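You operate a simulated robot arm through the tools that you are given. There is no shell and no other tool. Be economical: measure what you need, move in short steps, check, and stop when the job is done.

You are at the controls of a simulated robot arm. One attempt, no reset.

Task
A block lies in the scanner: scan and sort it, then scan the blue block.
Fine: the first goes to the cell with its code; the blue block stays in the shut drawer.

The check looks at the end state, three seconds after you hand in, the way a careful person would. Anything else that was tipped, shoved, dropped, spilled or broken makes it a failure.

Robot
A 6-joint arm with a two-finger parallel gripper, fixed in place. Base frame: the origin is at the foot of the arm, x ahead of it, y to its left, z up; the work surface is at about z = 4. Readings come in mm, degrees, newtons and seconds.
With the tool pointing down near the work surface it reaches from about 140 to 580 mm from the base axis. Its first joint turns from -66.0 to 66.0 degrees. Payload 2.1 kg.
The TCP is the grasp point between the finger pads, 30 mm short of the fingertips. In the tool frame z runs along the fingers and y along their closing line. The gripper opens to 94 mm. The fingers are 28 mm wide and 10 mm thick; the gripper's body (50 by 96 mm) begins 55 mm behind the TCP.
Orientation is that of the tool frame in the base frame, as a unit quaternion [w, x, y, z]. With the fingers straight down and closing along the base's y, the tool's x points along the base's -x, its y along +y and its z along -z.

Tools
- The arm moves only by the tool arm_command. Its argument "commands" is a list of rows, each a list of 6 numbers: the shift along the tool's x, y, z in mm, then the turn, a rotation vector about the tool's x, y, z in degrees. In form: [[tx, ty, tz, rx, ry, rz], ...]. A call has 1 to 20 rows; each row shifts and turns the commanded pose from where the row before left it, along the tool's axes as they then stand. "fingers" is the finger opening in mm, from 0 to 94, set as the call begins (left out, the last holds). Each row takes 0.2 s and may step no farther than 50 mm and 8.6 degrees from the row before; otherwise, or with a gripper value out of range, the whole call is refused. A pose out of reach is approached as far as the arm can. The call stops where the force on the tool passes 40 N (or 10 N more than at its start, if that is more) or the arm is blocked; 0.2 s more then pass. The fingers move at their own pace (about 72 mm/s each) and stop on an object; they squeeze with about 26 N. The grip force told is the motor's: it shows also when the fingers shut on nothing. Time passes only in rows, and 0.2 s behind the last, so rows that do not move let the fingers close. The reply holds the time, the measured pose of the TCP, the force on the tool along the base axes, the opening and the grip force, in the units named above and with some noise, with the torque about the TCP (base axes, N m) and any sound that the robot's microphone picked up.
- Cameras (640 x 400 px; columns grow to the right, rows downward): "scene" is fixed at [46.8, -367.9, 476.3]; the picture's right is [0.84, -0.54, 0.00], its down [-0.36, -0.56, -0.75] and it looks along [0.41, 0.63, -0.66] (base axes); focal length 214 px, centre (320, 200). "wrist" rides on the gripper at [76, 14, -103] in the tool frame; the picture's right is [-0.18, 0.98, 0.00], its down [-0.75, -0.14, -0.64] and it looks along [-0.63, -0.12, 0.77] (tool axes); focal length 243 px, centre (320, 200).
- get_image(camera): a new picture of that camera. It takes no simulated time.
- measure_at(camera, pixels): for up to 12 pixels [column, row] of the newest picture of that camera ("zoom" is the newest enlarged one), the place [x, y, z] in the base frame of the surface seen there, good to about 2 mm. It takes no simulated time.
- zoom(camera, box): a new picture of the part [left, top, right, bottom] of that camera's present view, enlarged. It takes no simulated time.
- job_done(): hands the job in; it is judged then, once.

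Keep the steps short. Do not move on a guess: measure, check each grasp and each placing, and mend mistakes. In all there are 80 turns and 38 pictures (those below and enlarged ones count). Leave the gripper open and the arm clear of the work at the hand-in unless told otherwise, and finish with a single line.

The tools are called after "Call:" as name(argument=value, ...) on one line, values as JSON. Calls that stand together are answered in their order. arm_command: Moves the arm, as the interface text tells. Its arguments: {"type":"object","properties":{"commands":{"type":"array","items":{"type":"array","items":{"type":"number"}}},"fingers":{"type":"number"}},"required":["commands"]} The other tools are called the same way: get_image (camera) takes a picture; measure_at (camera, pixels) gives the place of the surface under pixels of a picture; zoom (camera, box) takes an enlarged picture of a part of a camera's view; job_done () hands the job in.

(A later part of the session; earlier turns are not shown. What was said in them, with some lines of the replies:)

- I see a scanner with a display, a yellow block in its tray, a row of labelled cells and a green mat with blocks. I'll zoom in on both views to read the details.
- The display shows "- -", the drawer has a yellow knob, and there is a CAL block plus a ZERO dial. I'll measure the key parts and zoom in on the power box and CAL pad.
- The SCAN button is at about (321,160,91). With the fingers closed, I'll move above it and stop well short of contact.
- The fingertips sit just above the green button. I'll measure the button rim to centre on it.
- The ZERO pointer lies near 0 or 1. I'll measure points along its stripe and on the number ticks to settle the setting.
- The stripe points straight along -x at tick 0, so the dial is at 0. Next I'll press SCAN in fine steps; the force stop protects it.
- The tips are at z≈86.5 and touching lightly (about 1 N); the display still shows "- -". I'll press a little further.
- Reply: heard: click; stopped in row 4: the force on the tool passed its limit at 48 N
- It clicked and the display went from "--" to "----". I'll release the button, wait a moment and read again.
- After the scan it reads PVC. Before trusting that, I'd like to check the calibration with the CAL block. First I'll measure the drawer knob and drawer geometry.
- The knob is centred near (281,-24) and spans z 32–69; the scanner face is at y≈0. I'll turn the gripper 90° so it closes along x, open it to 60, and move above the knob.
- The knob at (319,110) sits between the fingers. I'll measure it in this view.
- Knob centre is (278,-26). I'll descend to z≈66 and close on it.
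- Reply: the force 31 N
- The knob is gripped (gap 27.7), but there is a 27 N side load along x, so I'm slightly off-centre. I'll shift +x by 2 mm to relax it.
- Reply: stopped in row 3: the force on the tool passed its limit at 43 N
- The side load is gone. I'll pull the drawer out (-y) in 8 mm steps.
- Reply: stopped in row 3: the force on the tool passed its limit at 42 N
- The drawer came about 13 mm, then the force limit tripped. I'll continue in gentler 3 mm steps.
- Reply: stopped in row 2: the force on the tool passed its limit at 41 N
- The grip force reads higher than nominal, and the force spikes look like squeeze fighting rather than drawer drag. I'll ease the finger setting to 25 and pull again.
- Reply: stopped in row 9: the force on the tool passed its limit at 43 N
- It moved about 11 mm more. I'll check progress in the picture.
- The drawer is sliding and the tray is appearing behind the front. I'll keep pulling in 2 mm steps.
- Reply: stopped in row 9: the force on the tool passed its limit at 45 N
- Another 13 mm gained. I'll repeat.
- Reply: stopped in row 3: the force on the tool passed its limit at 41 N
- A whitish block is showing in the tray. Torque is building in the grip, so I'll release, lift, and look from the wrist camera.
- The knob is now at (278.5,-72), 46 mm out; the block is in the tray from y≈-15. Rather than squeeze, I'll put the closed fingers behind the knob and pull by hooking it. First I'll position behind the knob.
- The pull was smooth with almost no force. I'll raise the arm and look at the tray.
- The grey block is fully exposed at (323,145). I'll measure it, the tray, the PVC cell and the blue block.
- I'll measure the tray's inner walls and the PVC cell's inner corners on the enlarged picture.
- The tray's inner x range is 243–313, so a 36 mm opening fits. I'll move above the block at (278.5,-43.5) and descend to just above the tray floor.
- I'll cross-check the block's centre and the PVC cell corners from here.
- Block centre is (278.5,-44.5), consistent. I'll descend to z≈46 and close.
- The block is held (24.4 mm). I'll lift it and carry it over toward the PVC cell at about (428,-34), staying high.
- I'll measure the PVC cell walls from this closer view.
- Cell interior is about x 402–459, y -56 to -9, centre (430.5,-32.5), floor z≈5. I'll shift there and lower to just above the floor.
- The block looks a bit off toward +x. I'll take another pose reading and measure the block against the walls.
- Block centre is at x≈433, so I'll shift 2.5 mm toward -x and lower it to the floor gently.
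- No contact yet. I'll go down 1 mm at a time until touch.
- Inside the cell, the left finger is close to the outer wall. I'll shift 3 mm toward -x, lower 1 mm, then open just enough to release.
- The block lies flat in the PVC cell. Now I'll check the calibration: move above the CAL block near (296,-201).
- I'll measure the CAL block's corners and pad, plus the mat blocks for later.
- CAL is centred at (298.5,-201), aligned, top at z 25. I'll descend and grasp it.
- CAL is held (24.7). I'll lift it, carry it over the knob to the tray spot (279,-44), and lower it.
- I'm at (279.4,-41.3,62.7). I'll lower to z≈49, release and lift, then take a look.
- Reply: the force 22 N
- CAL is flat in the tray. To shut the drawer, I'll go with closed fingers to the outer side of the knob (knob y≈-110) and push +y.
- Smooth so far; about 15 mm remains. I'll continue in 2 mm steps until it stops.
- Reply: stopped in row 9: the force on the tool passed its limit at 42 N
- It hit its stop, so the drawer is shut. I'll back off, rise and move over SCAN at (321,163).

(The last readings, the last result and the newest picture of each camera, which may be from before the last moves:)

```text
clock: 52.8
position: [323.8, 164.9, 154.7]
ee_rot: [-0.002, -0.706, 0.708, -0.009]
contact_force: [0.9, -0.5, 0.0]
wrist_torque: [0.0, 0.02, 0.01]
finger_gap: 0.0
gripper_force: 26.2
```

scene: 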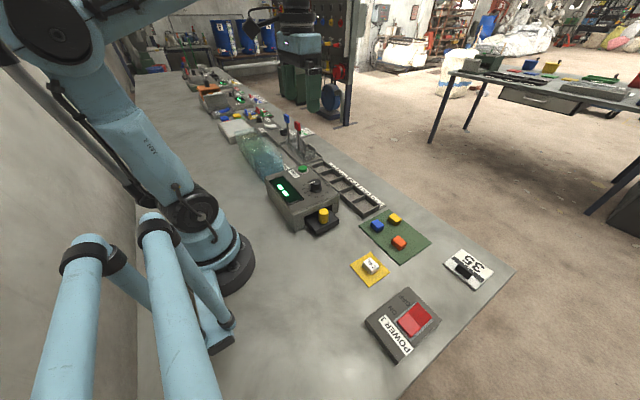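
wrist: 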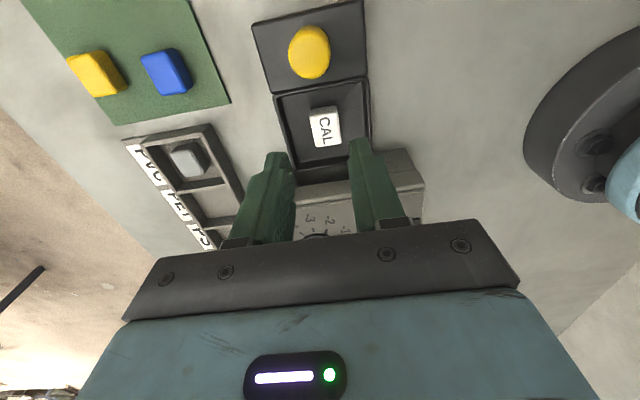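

Centred over the button. I'll press down to the earlier click depth (TCP z≈114), then lift and wait.

Call:
arm_command(commands=[[1, 2, 20, 0, 0, 0], [0, 0, 14, 0, 0, 0], [0, 0, 2, 0, 0, 0], [0, 0, 2, 0, 0, 0], [0, 0, 1.5, 0, 0, 0], [0, 0, 1.5, 0, 0, 0], [0, 0, 1.5, 0, 0, 0], [0, 0, 1.5, 0, 0, 0], [0, 0, 1, 0, 0, 0]])

Call:
arm_command(commands=[[0, 0, -20, 0, 0, 0], [0, 0, -35, 0, 0, 0], [0, 0, 0, 0, 0, 0], [0, 0, 0, 0, 0, 0], [0, 0, 0, 0, 0, 0], [0, 0, 0, 0, 0, 0], [0, 0, 0, 0, 0, 0], [0, 0, 0, 0, 0, 0]])

Call:
zoom(camera="scene", box=[250, 150, 350, 240])

```text
clock: 54.7
position: [321.6, 163.3, 113.2]
ee_rot: [-0.001, -0.706, 0.708, -0.008]
contact_force: [-1.0, -2.1, 15.5]
wrist_torque: [0.14, 0.06, 0.06]
finger_gap: 0.1
gripper_force: 25.7
heard: click
stopped in row 9: the force on the tool passed its limit at 48 N (the readings are from after the stop); the commanded pose is now the measured one
```

```text
clock: 56.5
position: [325.3, 161.8, 164.9]
ee_rot: [-0.002, -0.706, 0.708, -0.009]
contact_force: [-0.6, -0.7, 0.3]
wrist_torque: [-0.01, 0.01, 0.0]
finger_gap: 0.0
gripper_force: 26.0
```

```text
4.44 times, centred on (300, 195) of scene
```

zoom: 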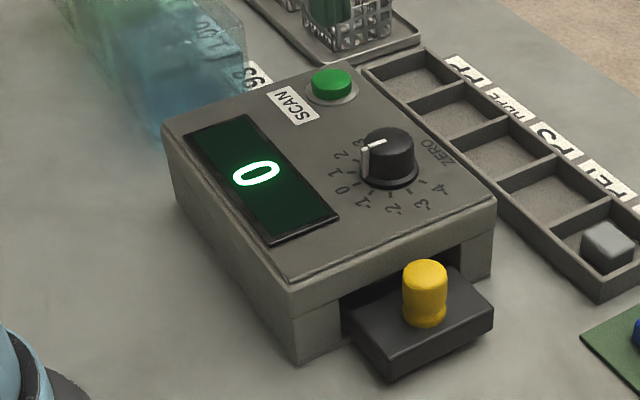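

CAL reads 0, so the zero is right and PVC is confirmed. Now I'll reopen the drawer: back above the knob (280,-26) with fingers at 60.

Call:
arm_command(commands=[[37.6, 9, 0, 0, 0, 0], [37.6, 9, 0, 0, 0, 0], [37.6, 9, 0, 0, 0, 0], [37.6, 9, 0, 0, 0, 0], [37.6, 9, 0, 0, 0, 0], [0, 0, 0, 0, 0, 0], [0, 0, 30, 0, 0, 0], [0, 0, 0, 0, 0, 0]], fingers=60)

```text
clock: 58.3
position: [276.7, -26.2, 140.5]
ee_rot: [-0.001, -0.706, 0.708, -0.009]
contact_force: [-0.3, 0.0, 0.0]
wrist_torque: [-0.01, -0.03, 0.02]
finger_gap: 60.0
gripper_force: 0.1
```

I'll shift +2.5 in x, descend to z≈66 and close to a soft setting of 26.

Call:
arm_command(commands=[[1, -2.5, 30, 0, 0, 0], [0, 0, 30, 0, 0, 0], [0, 0, 13, 0, 0, 0], [0, 0, 0, 0, 0, 0]])

Call:
arm_command(commands=[[0, 0, 0, 0, 0, 0], [0, 0, 0, 0, 0, 0], [0, 0, 0, 0, 0, 0]], fingers=26)

```text
clock: 59.3
position: [278.4, -25.4, 65.3]
ee_rot: [-0.001, -0.706, 0.708, -0.008]
contact_force: [0.2, 0.4, 0.5]
wrist_torque: [0.04, -0.05, 0.01]
finger_gap: 60.3
gripper_force: 0.1
```

```text
clock: 60.1
position: [278.0, -25.2, 66.8]
ee_rot: [-0.001, -0.706, 0.708, -0.008]
contact_force: [6.4, -1.0, -1.6]
wrist_torque: [0.02, 0.04, 0.03]
finger_gap: 30.3
gripper_force: 3.7
```

A light grip (3.7 N) and low side load. Drawer drag was tiny, so I'll pull gently now.

Call:
arm_command(commands=[[2, 0, 0, 0, 0, 0], [2, 0, 0, 0, 0, 0], [2, 0, 0, 0, 0, 0], [2, 0, 0, 0, 0, 0], [2, 0, 0, 0, 0, 0], [2, 0, 0, 0, 0, 0], [2, 0, 0, 0, 0, 0], [2, 0, 0, 0, 0, 0], [2, 0, 0, 0, 0, 0], [2, 0, 0, 0, 0, 0], [2, 0, 0, 0, 0, 0], [2, 0, 0, 0, 0, 0], [2, 0, 0, 0, 0, 0], [2, 0, 0, 0, 0, 0]])

```text
clock: 63.1
position: [279.1, -53.7, 67.6]
ee_rot: [0.0, -0.705, 0.709, -0.009]
contact_force: [9.2, 0.8, 3.4]
wrist_torque: [0.0, -0.1, 0.0]
finger_gap: 31.4
gripper_force: 4.0
```

It glided 28 mm with the knob still held (x force 9 N). I'll continue another 56 mm.

Call:
arm_command(commands=[[2.8, 0, 0, 0, 0, 0], [2.8, 0, 0, 0, 0, 0], [2.8, 0, 0, 0, 0, 0], [2.8, 0, 0, 0, 0, 0], [2.8, 0, 0, 0, 0, 0], [2.8, 0, 0, 0, 0, 0], [2.8, 0, 0, 0, 0, 0], [2.8, 0, 0, 0, 0, 0], [2.8, 0, 0, 0, 0, 0], [2.8, 0, 0, 0, 0, 0], [2.8, 0, 0, 0, 0, 0], [2.8, 0, 0, 0, 0, 0], [2.8, 0, 0, 0, 0, 0], [2.8, 0, 0, 0, 0, 0], [2.8, 0, 0, 0, 0, 0], [2.8, 0, 0, 0, 0, 0], [2.8, 0, 0, 0, 0, 0], [2.8, 0, 0, 0, 0, 0], [2.8, 0, 0, 0, 0, 0], [2.8, 0, 0, 0, 0, 0]])

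Call:
arm_command(commands=[[0, 0, 0, 0, 0, 0], [0, 0, -40, 0, 0, 0], [0, 0, -35, 0, 0, 0], [-25, 0, 0, 0, 0, 0], [-25, 0, 0, 0, 0, 0], [0, 0, 0, 0, 0, 0]], fingers=60)

Call:
get_image(camera="wrist")

```text
clock: 67.3
position: [278.8, -110.4, 68.4]
ee_rot: [-0.002, -0.705, 0.709, -0.007]
contact_force: [8.4, 0.9, 1.8]
wrist_torque: [0.0, -0.1, -0.01]
finger_gap: 30.9
gripper_force: 4.5
```

```text
clock: 68.7
position: [278.9, -59.6, 143.0]
ee_rot: [-0.002, -0.705, 0.709, -0.008]
contact_force: [0.1, -0.8, 0.2]
wrist_torque: [0.01, 0.0, 0.0]
finger_gap: 60.1
gripper_force: 0.0
```

```text
8 pictures are left
```

wrist: 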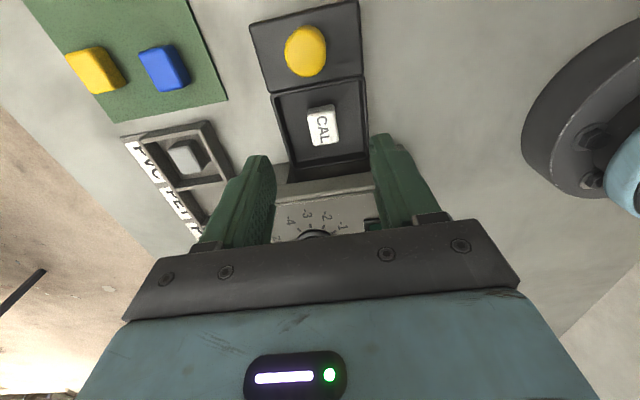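

The drawer is open with CAL inside at (323,125). I'll measure CAL, the knob and the blue block.

Call:
measure_at(camera="wrist", pixels=[[312, 108], [331, 106], [314, 140], [336, 138], [322, 122], [305, 50], [148, 52], [173, 48], [160, 82], [183, 74], [165, 63], [275, 130]])

```text
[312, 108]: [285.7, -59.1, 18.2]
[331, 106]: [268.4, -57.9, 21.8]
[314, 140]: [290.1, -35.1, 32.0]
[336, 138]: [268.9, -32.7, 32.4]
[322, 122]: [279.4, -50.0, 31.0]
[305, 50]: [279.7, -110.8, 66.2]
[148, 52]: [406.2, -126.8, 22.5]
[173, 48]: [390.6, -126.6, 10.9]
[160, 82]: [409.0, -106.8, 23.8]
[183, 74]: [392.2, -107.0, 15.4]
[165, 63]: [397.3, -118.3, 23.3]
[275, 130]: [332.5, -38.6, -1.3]
```

CAL's centre is (279.3,-46.5). I'll grasp it at TCP (279,-44.5,49) with opening 36.

Call:
arm_command(commands=[[-15, 0, 0, 0, 0, 0], [0, 0, 40, 0, 0, 0], [0, 0, 0, 0, 0, 0], [0, 0, 40, 0, 0, 0], [0, 0, 12, 0, 0, 0], [0, 0, 2, 0, 0, 0], [0, 0, 0, 0, 0, 0]], fingers=36)

Call:
arm_command(commands=[[0, 0, 0, 0, 0, 0], [0, 0, 0, 0, 0, 0], [0, 0, 0, 0, 0, 0]], fingers=12)

```text
clock: 70.3
position: [278.0, -47.3, 47.7]
ee_rot: [-0.001, -0.705, 0.709, -0.008]
contact_force: [-0.9, -0.2, 0.6]
wrist_torque: [-0.02, 0.02, 0.02]
finger_gap: 36.2
gripper_force: 0.0
```

```text
clock: 71.1
position: [278.0, -46.1, 46.6]
ee_rot: [-0.001, -0.706, 0.708, -0.009]
contact_force: [-0.2, 0.1, -0.5]
wrist_torque: [0.01, -0.01, 0.01]
finger_gap: 24.7
gripper_force: 25.9
```

CAL is held. I'll lift it and carry it back over its pad at (298.5,-201), stopping at z≈60.

Call:
arm_command(commands=[[0, 0, -45, 0, 0, 0], [0, 0, -45, 0, 0, 0], [38.7, -5.1, 0, 0, 0, 0], [38.7, -5.1, 0, 0, 0, 0], [38.7, -5.1, 0, 0, 0, 0], [38.6, -5.2, 0, 0, 0, 0], [0, 0, 0, 0, 0, 0], [0, 0, 40, 0, 0, 0], [0, 0, 40, 0, 0, 0], [0, 0, 0, 0, 0, 0]])

```text
clock: 73.3
position: [299.8, -202.4, 59.7]
ee_rot: [-0.002, -0.706, 0.708, -0.009]
contact_force: [0.4, 0.2, -0.7]
wrist_torque: [0.04, 0.01, 0.0]
finger_gap: 24.8
gripper_force: 25.7
```

On target. I'll lower gently to the pad.

Call:
arm_command(commands=[[-1, 0, 10, 0, 0, 0], [0, 0, 5, 0, 0, 0], [0, 0, 1, 0, 0, 0], [0, 0, 1, 0, 0, 0], [0, 0, 1, 0, 0, 0], [0, 0, 0, 0, 0, 0]])

```text
clock: 74.7
position: [298.2, -200.0, 42.8]
ee_rot: [-0.001, -0.706, 0.708, -0.008]
contact_force: [-0.1, -1.1, -0.8]
wrist_torque: [0.02, 0.0, 0.0]
finger_gap: 24.6
gripper_force: 26.3
```

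Call:
arm_command(commands=[[0, 0, 1, 0, 0, 0], [0, 0, 1, 0, 0, 0], [0, 0, 0, 0, 0, 0]])

```text
clock: 75.5
position: [297.6, -199.0, 40.4]
ee_rot: [-0.001, -0.706, 0.709, -0.009]
contact_force: [-0.4, -0.4, 1.5]
wrist_torque: [0.0, -0.05, -0.01]
finger_gap: 24.8
gripper_force: 26.0
```

Light touch (about 1.5 N). I'll release CAL, rise, and move over the blue block near (399,-117).

Call:
arm_command(commands=[[0, 0, 0, 0, 0, 0], [0, 0, 0, 0, 0, 0], [0, 0, -10, 0, 0, 0], [0, 0, -40, 0, 0, 0], [0, 0, -35, 0, 0, 0], [-27.3, -33.7, 0, 0, 0, 0], [-27.3, -33.7, 0, 0, 0, 0], [-27.4, -33.7, 0, 0, 0, 0], [0, 0, 0, 0, 0, 0]], fingers=44)

Call:
get_image(camera="wrist")

```text
clock: 77.5
position: [400.5, -116.1, 127.6]
ee_rot: [-0.002, -0.704, 0.71, -0.009]
contact_force: [0.2, -0.6, 0.5]
wrist_torque: [-0.01, 0.01, -0.02]
finger_gap: 43.8
gripper_force: 0.1
```

```text
7 pictures are left
```

wrist: 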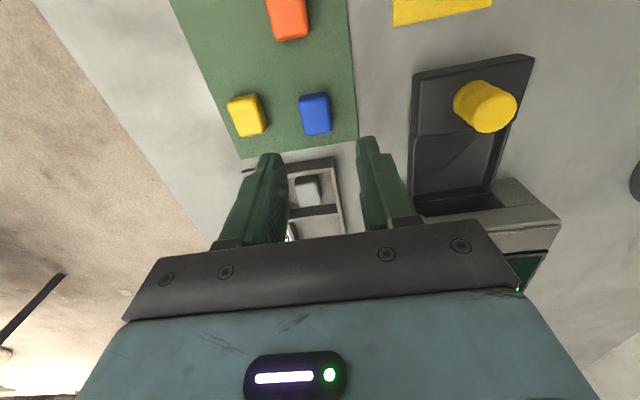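

Call:
measure_at(camera="wrist", pixels=[[302, 97], [326, 95], [306, 132], [329, 130], [315, 113], [258, 95], [264, 128], [308, 190]])

```text
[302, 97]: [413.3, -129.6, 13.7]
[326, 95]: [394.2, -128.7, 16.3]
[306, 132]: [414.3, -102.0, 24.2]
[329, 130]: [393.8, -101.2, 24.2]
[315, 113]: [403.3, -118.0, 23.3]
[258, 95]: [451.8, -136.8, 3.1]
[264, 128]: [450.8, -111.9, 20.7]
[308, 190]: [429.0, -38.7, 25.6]
```

Blue is centred at (403.7,-115). I'll descend with a 40 mm opening (clear of the yellow block at x≈445) and grasp.

Call:
arm_command(commands=[[-1, -3.2, 30, 0, 0, 0], [0, 0, 30, 0, 0, 0], [0, 0, 18, 0, 0, 0], [0, 0, 6, 0, 0, 0], [0, 0, 0, 0, 0, 0]], fingers=40)

Call:
arm_command(commands=[[0, 0, 0, 0, 0, 0], [0, 0, 0, 0, 0, 0], [0, 0, 0, 0, 0, 0]], fingers=12)

```text
clock: 78.7
position: [400.8, -117.3, 41.4]
ee_rot: [-0.001, -0.706, 0.709, -0.009]
contact_force: [0.4, 0.1, -0.2]
wrist_torque: [0.01, 0.02, 0.02]
finger_gap: 40.1
gripper_force: 0.1
```

```text
clock: 79.5
position: [402.4, -117.3, 40.5]
ee_rot: [-0.001, -0.706, 0.708, -0.008]
contact_force: [0.3, 0.0, 0.1]
wrist_torque: [0.02, 0.0, 0.0]
finger_gap: 24.6
gripper_force: 26.3
```

Blue is held. I'll lift it and carry it to the tray at (279,-46).

Call:
arm_command(commands=[[0, 0, -45, 0, 0, 0], [0, 0, -45, 0, 0, 0], [-23.7, 41.2, 0, 0, 0, 0], [-23.7, 41.2, 0, 0, 0, 0], [-23.7, 41.2, 0, 0, 0, 0], [0, 0, 0, 0, 0, 0], [0, 0, 40, 0, 0, 0], [0, 0, 25, 0, 0, 0], [0, 0, 0, 0, 0, 0]])

```text
clock: 81.5
position: [282.2, -45.2, 62.0]
ee_rot: [-0.001, -0.706, 0.708, -0.009]
contact_force: [0.6, -0.5, -0.2]
wrist_torque: [-0.04, 0.01, 0.01]
finger_gap: 24.4
gripper_force: 26.5
```

Position is good (282,-45). I'll shift 2.5 mm toward -x, lower until touch, release and lift, and look.

Call:
arm_command(commands=[[0, 2.5, 8, 0, 0, 0], [0, 0, 3, 0, 0, 0], [0, 0, 1, 0, 0, 0], [0, 0, 1, 0, 0, 0], [0, 0, 0, 0, 0, 0]])

Call:
arm_command(commands=[[0, 0, 0, 0, 0, 0], [0, 0, 0, 0, 0, 0], [0, 0, -10, 0, 0, 0], [0, 0, -40, 0, 0, 0], [0, 0, -40, 0, 0, 0], [20, 0, 0, 0, 0, 0], [0, 0, 0, 0, 0, 0]], fingers=36)

Call:
get_image(camera="wrist")

```text
clock: 82.7
position: [277.9, -46.8, 50.0]
ee_rot: [-0.002, -0.705, 0.709, -0.009]
contact_force: [-0.3, -0.6, -0.4]
wrist_torque: [-0.04, 0.04, 0.02]
finger_gap: 24.7
gripper_force: 26.0
```

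```text
clock: 84.3
position: [275.5, -62.0, 141.5]
ee_rot: [-0.001, -0.706, 0.708, -0.009]
contact_force: [0.6, 0.0, 0.2]
wrist_torque: [-0.02, 0.03, -0.02]
finger_gap: 36.0
gripper_force: 0.1
```

```text
6 pictures are left
```

wrist: 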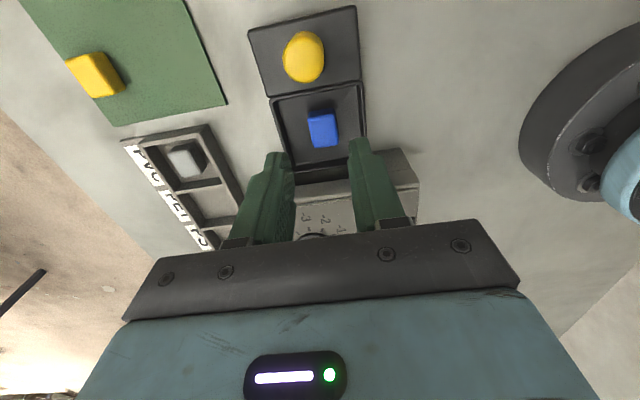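

Blue lies flat in the tray. I'll shut the drawer as before: closed fingers to the outer side of the knob, then push +y.

Call:
arm_command(commands=[[28, 0, 0, 0, 0, 0], [28, 0, 0, 0, 0, 0], [28, -2, 0, 0, 0, 0], [0, 0, 0, 0, 0, 0], [0, 0, 35, 0, 0, 0], [0, 0, 33, 0, 0, 0], [0, 0, 0, 0, 0, 0]], fingers=0)

Call:
arm_command(commands=[[-4, 0, 0, 0, 0, 0], [-4, 0, 0, 0, 0, 0], [-5, 0, 0, 0, 0, 0], [-5, 0, 0, 0, 0, 0], [-5, 0, 0, 0, 0, 0], [-5, 0, 0, 0, 0, 0], [-5, 0, 0, 0, 0, 0], [-5, 0, 0, 0, 0, 0], [-5, 0, 0, 0, 0, 0], [-5, 0, 0, 0, 0, 0], [-5, 0, 0, 0, 0, 0], [-5, 0, 0, 0, 0, 0], [-5, 0, 0, 0, 0, 0], [-5, 0, 0, 0, 0, 0], [-5, 0, 0, 0, 0, 0], [-5, 0, 0, 0, 0, 0], [-4, 0, 0, 0, 0, 0]])

Call:
arm_command(commands=[[-3, 0, 0, 0, 0, 0], [-3, 0, 0, 0, 0, 0], [-2, 0, 0, 0, 0, 0], [-2, 0, 0, 0, 0, 0], [-2, 0, 0, 0, 0, 0], [-2, 0, 0, 0, 0, 0], [-2, 0, 0, 0, 0, 0], [-1, 0, 0, 0, 0, 0], [-1, 0, 0, 0, 0, 0], [-1, 0, 0, 0, 0, 0], [-1, 0, 0, 0, 0, 0], [-1, 0, 0, 0, 0, 0], [-1, 0, 0, 0, 0, 0]])

```text
clock: 85.9
position: [278.5, -148.1, 73.5]
ee_rot: [-0.001, -0.706, 0.709, -0.008]
contact_force: [-0.5, 0.4, 0.0]
wrist_torque: [-0.01, -0.03, -0.02]
finger_gap: 0.1
gripper_force: 26.0
```

```text
clock: 89.5
position: [278.9, -67.6, 74.0]
ee_rot: [-0.002, -0.705, 0.709, -0.008]
contact_force: [-0.1, -0.4, -0.2]
wrist_torque: [0.01, 0.0, 0.02]
finger_gap: 0.1
gripper_force: 26.5
```

```text
clock: 91.4
position: [278.5, -54.4, 73.2]
ee_rot: [-0.007, -0.705, 0.709, -0.014]
contact_force: [0.3, -3.6, 1.4]
wrist_torque: [0.0, 0.01, 0.0]
finger_gap: 0.2
gripper_force: 26.2
stopped in row 9: the force on the tool passed its limit at 43 N (the readings are from after the stop); the commanded pose is now the measured one
```

The drawer hit its stop. I'll back off, rise and move over SCAN.

Call:
arm_command(commands=[[4, 0, 0, 0, 0, 0], [0, 0, -45, 0, 0, 0], [0, 0, -45, 0, 0, 0], [-44, -8.6, 0, 0, 0, 0], [-44, -8.6, 0, 0, 0, 0], [-44, -8.6, 0, 0, 0, 0], [-44, -8.6, 0, 0, 0, 0], [-44, -8.6, 0, 0, 0, 0], [0, 0, 0, 0, 0, 0]])

```text
clock: 93.4
position: [324.7, 167.5, 158.2]
ee_rot: [-0.009, -0.704, 0.71, -0.012]
contact_force: [0.3, 1.0, -0.4]
wrist_torque: [0.02, -0.01, -0.02]
finger_gap: 0.0
gripper_force: 25.9
```

I'll correct to (321,164) and press down to the click.

Call:
arm_command(commands=[[3.5, 3.5, 20, 0, 0, 0], [0, 0, 17, 0, 0, 0], [0, 0, 2, 0, 0, 0], [0, 0, 2, 0, 0, 0], [0, 0, 1.5, 0, 0, 0], [0, 0, 1.5, 0, 0, 0], [0, 0, 1.5, 0, 0, 0], [0, 0, 1.5, 0, 0, 0], [0, 0, 1, 0, 0, 0], [0, 0, 1, 0, 0, 0]])

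Call:
arm_command(commands=[[0, 0, -20, 0, 0, 0], [0, 0, -40, 0, 0, 0], [0, 0, -40, 0, 0, 0], [0, 0, 0, 0, 0, 0], [0, 0, 0, 0, 0, 0], [0, 0, 0, 0, 0, 0], [0, 0, 0, 0, 0, 0], [0, 0, 0, 0, 0, 0]])

Call:
zoom(camera="scene", box=[250, 150, 430, 290])

```text
clock: 95.1
position: [319.4, 160.8, 113.5]
ee_rot: [-0.008, -0.705, 0.709, -0.013]
contact_force: [-1.6, -0.9, 16.4]
wrist_torque: [0.15, 0.06, -0.02]
finger_gap: 0.0
gripper_force: 26.0
heard: click
stopped in row 8: the force on the tool passed its limit at 49 N (the readings are from after the stop); the commanded pose is now the measured one
```

```text
clock: 96.9
position: [318.8, 160.5, 211.9]
ee_rot: [-0.009, -0.705, 0.709, -0.012]
contact_force: [0.3, -0.5, -0.1]
wrist_torque: [0.02, 0.01, -0.01]
finger_gap: 0.2
gripper_force: 26.0
```

```text
2.86 times, centred on (340, 220) of scene
```

zoom: 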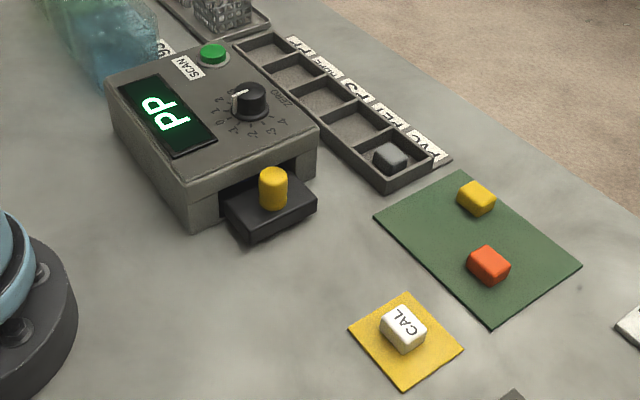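

Blue reads PP, the drawer is shut, the first block is in the PVC cell and CAL is back on its pad. I'll open the gripper and raise the arm clear.

Call:
arm_command(commands=[[0, 0, -40, 0, 0, 0], [0, 0, -40, 0, 0, 0], [0, 0, 0, 0, 0, 0], [0, 0, 0, 0, 0, 0]], fingers=94)

Call:
get_image(camera="scene")

```text
clock: 97.9
position: [316.0, 159.9, 292.6]
ee_rot: [-0.008, -0.705, 0.709, -0.012]
contact_force: [0.3, 0.0, 0.3]
wrist_torque: [0.01, -0.01, -0.03]
finger_gap: 93.9
gripper_force: 0.1
```

```text
4 pictures are left
```

scene: 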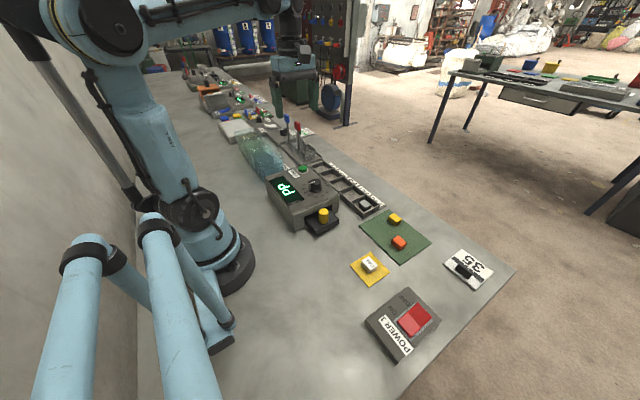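

Everything is in place, the gripper is open and the arm is clear, so I'm handing in.

Call:
job_done()

```text
The job is handed in.
```

The first block scanned as PVC and is in the PVC cell, the CAL block read 0 and is back on its pad, and the blue block scanned as PP and stays in the shut drawer.
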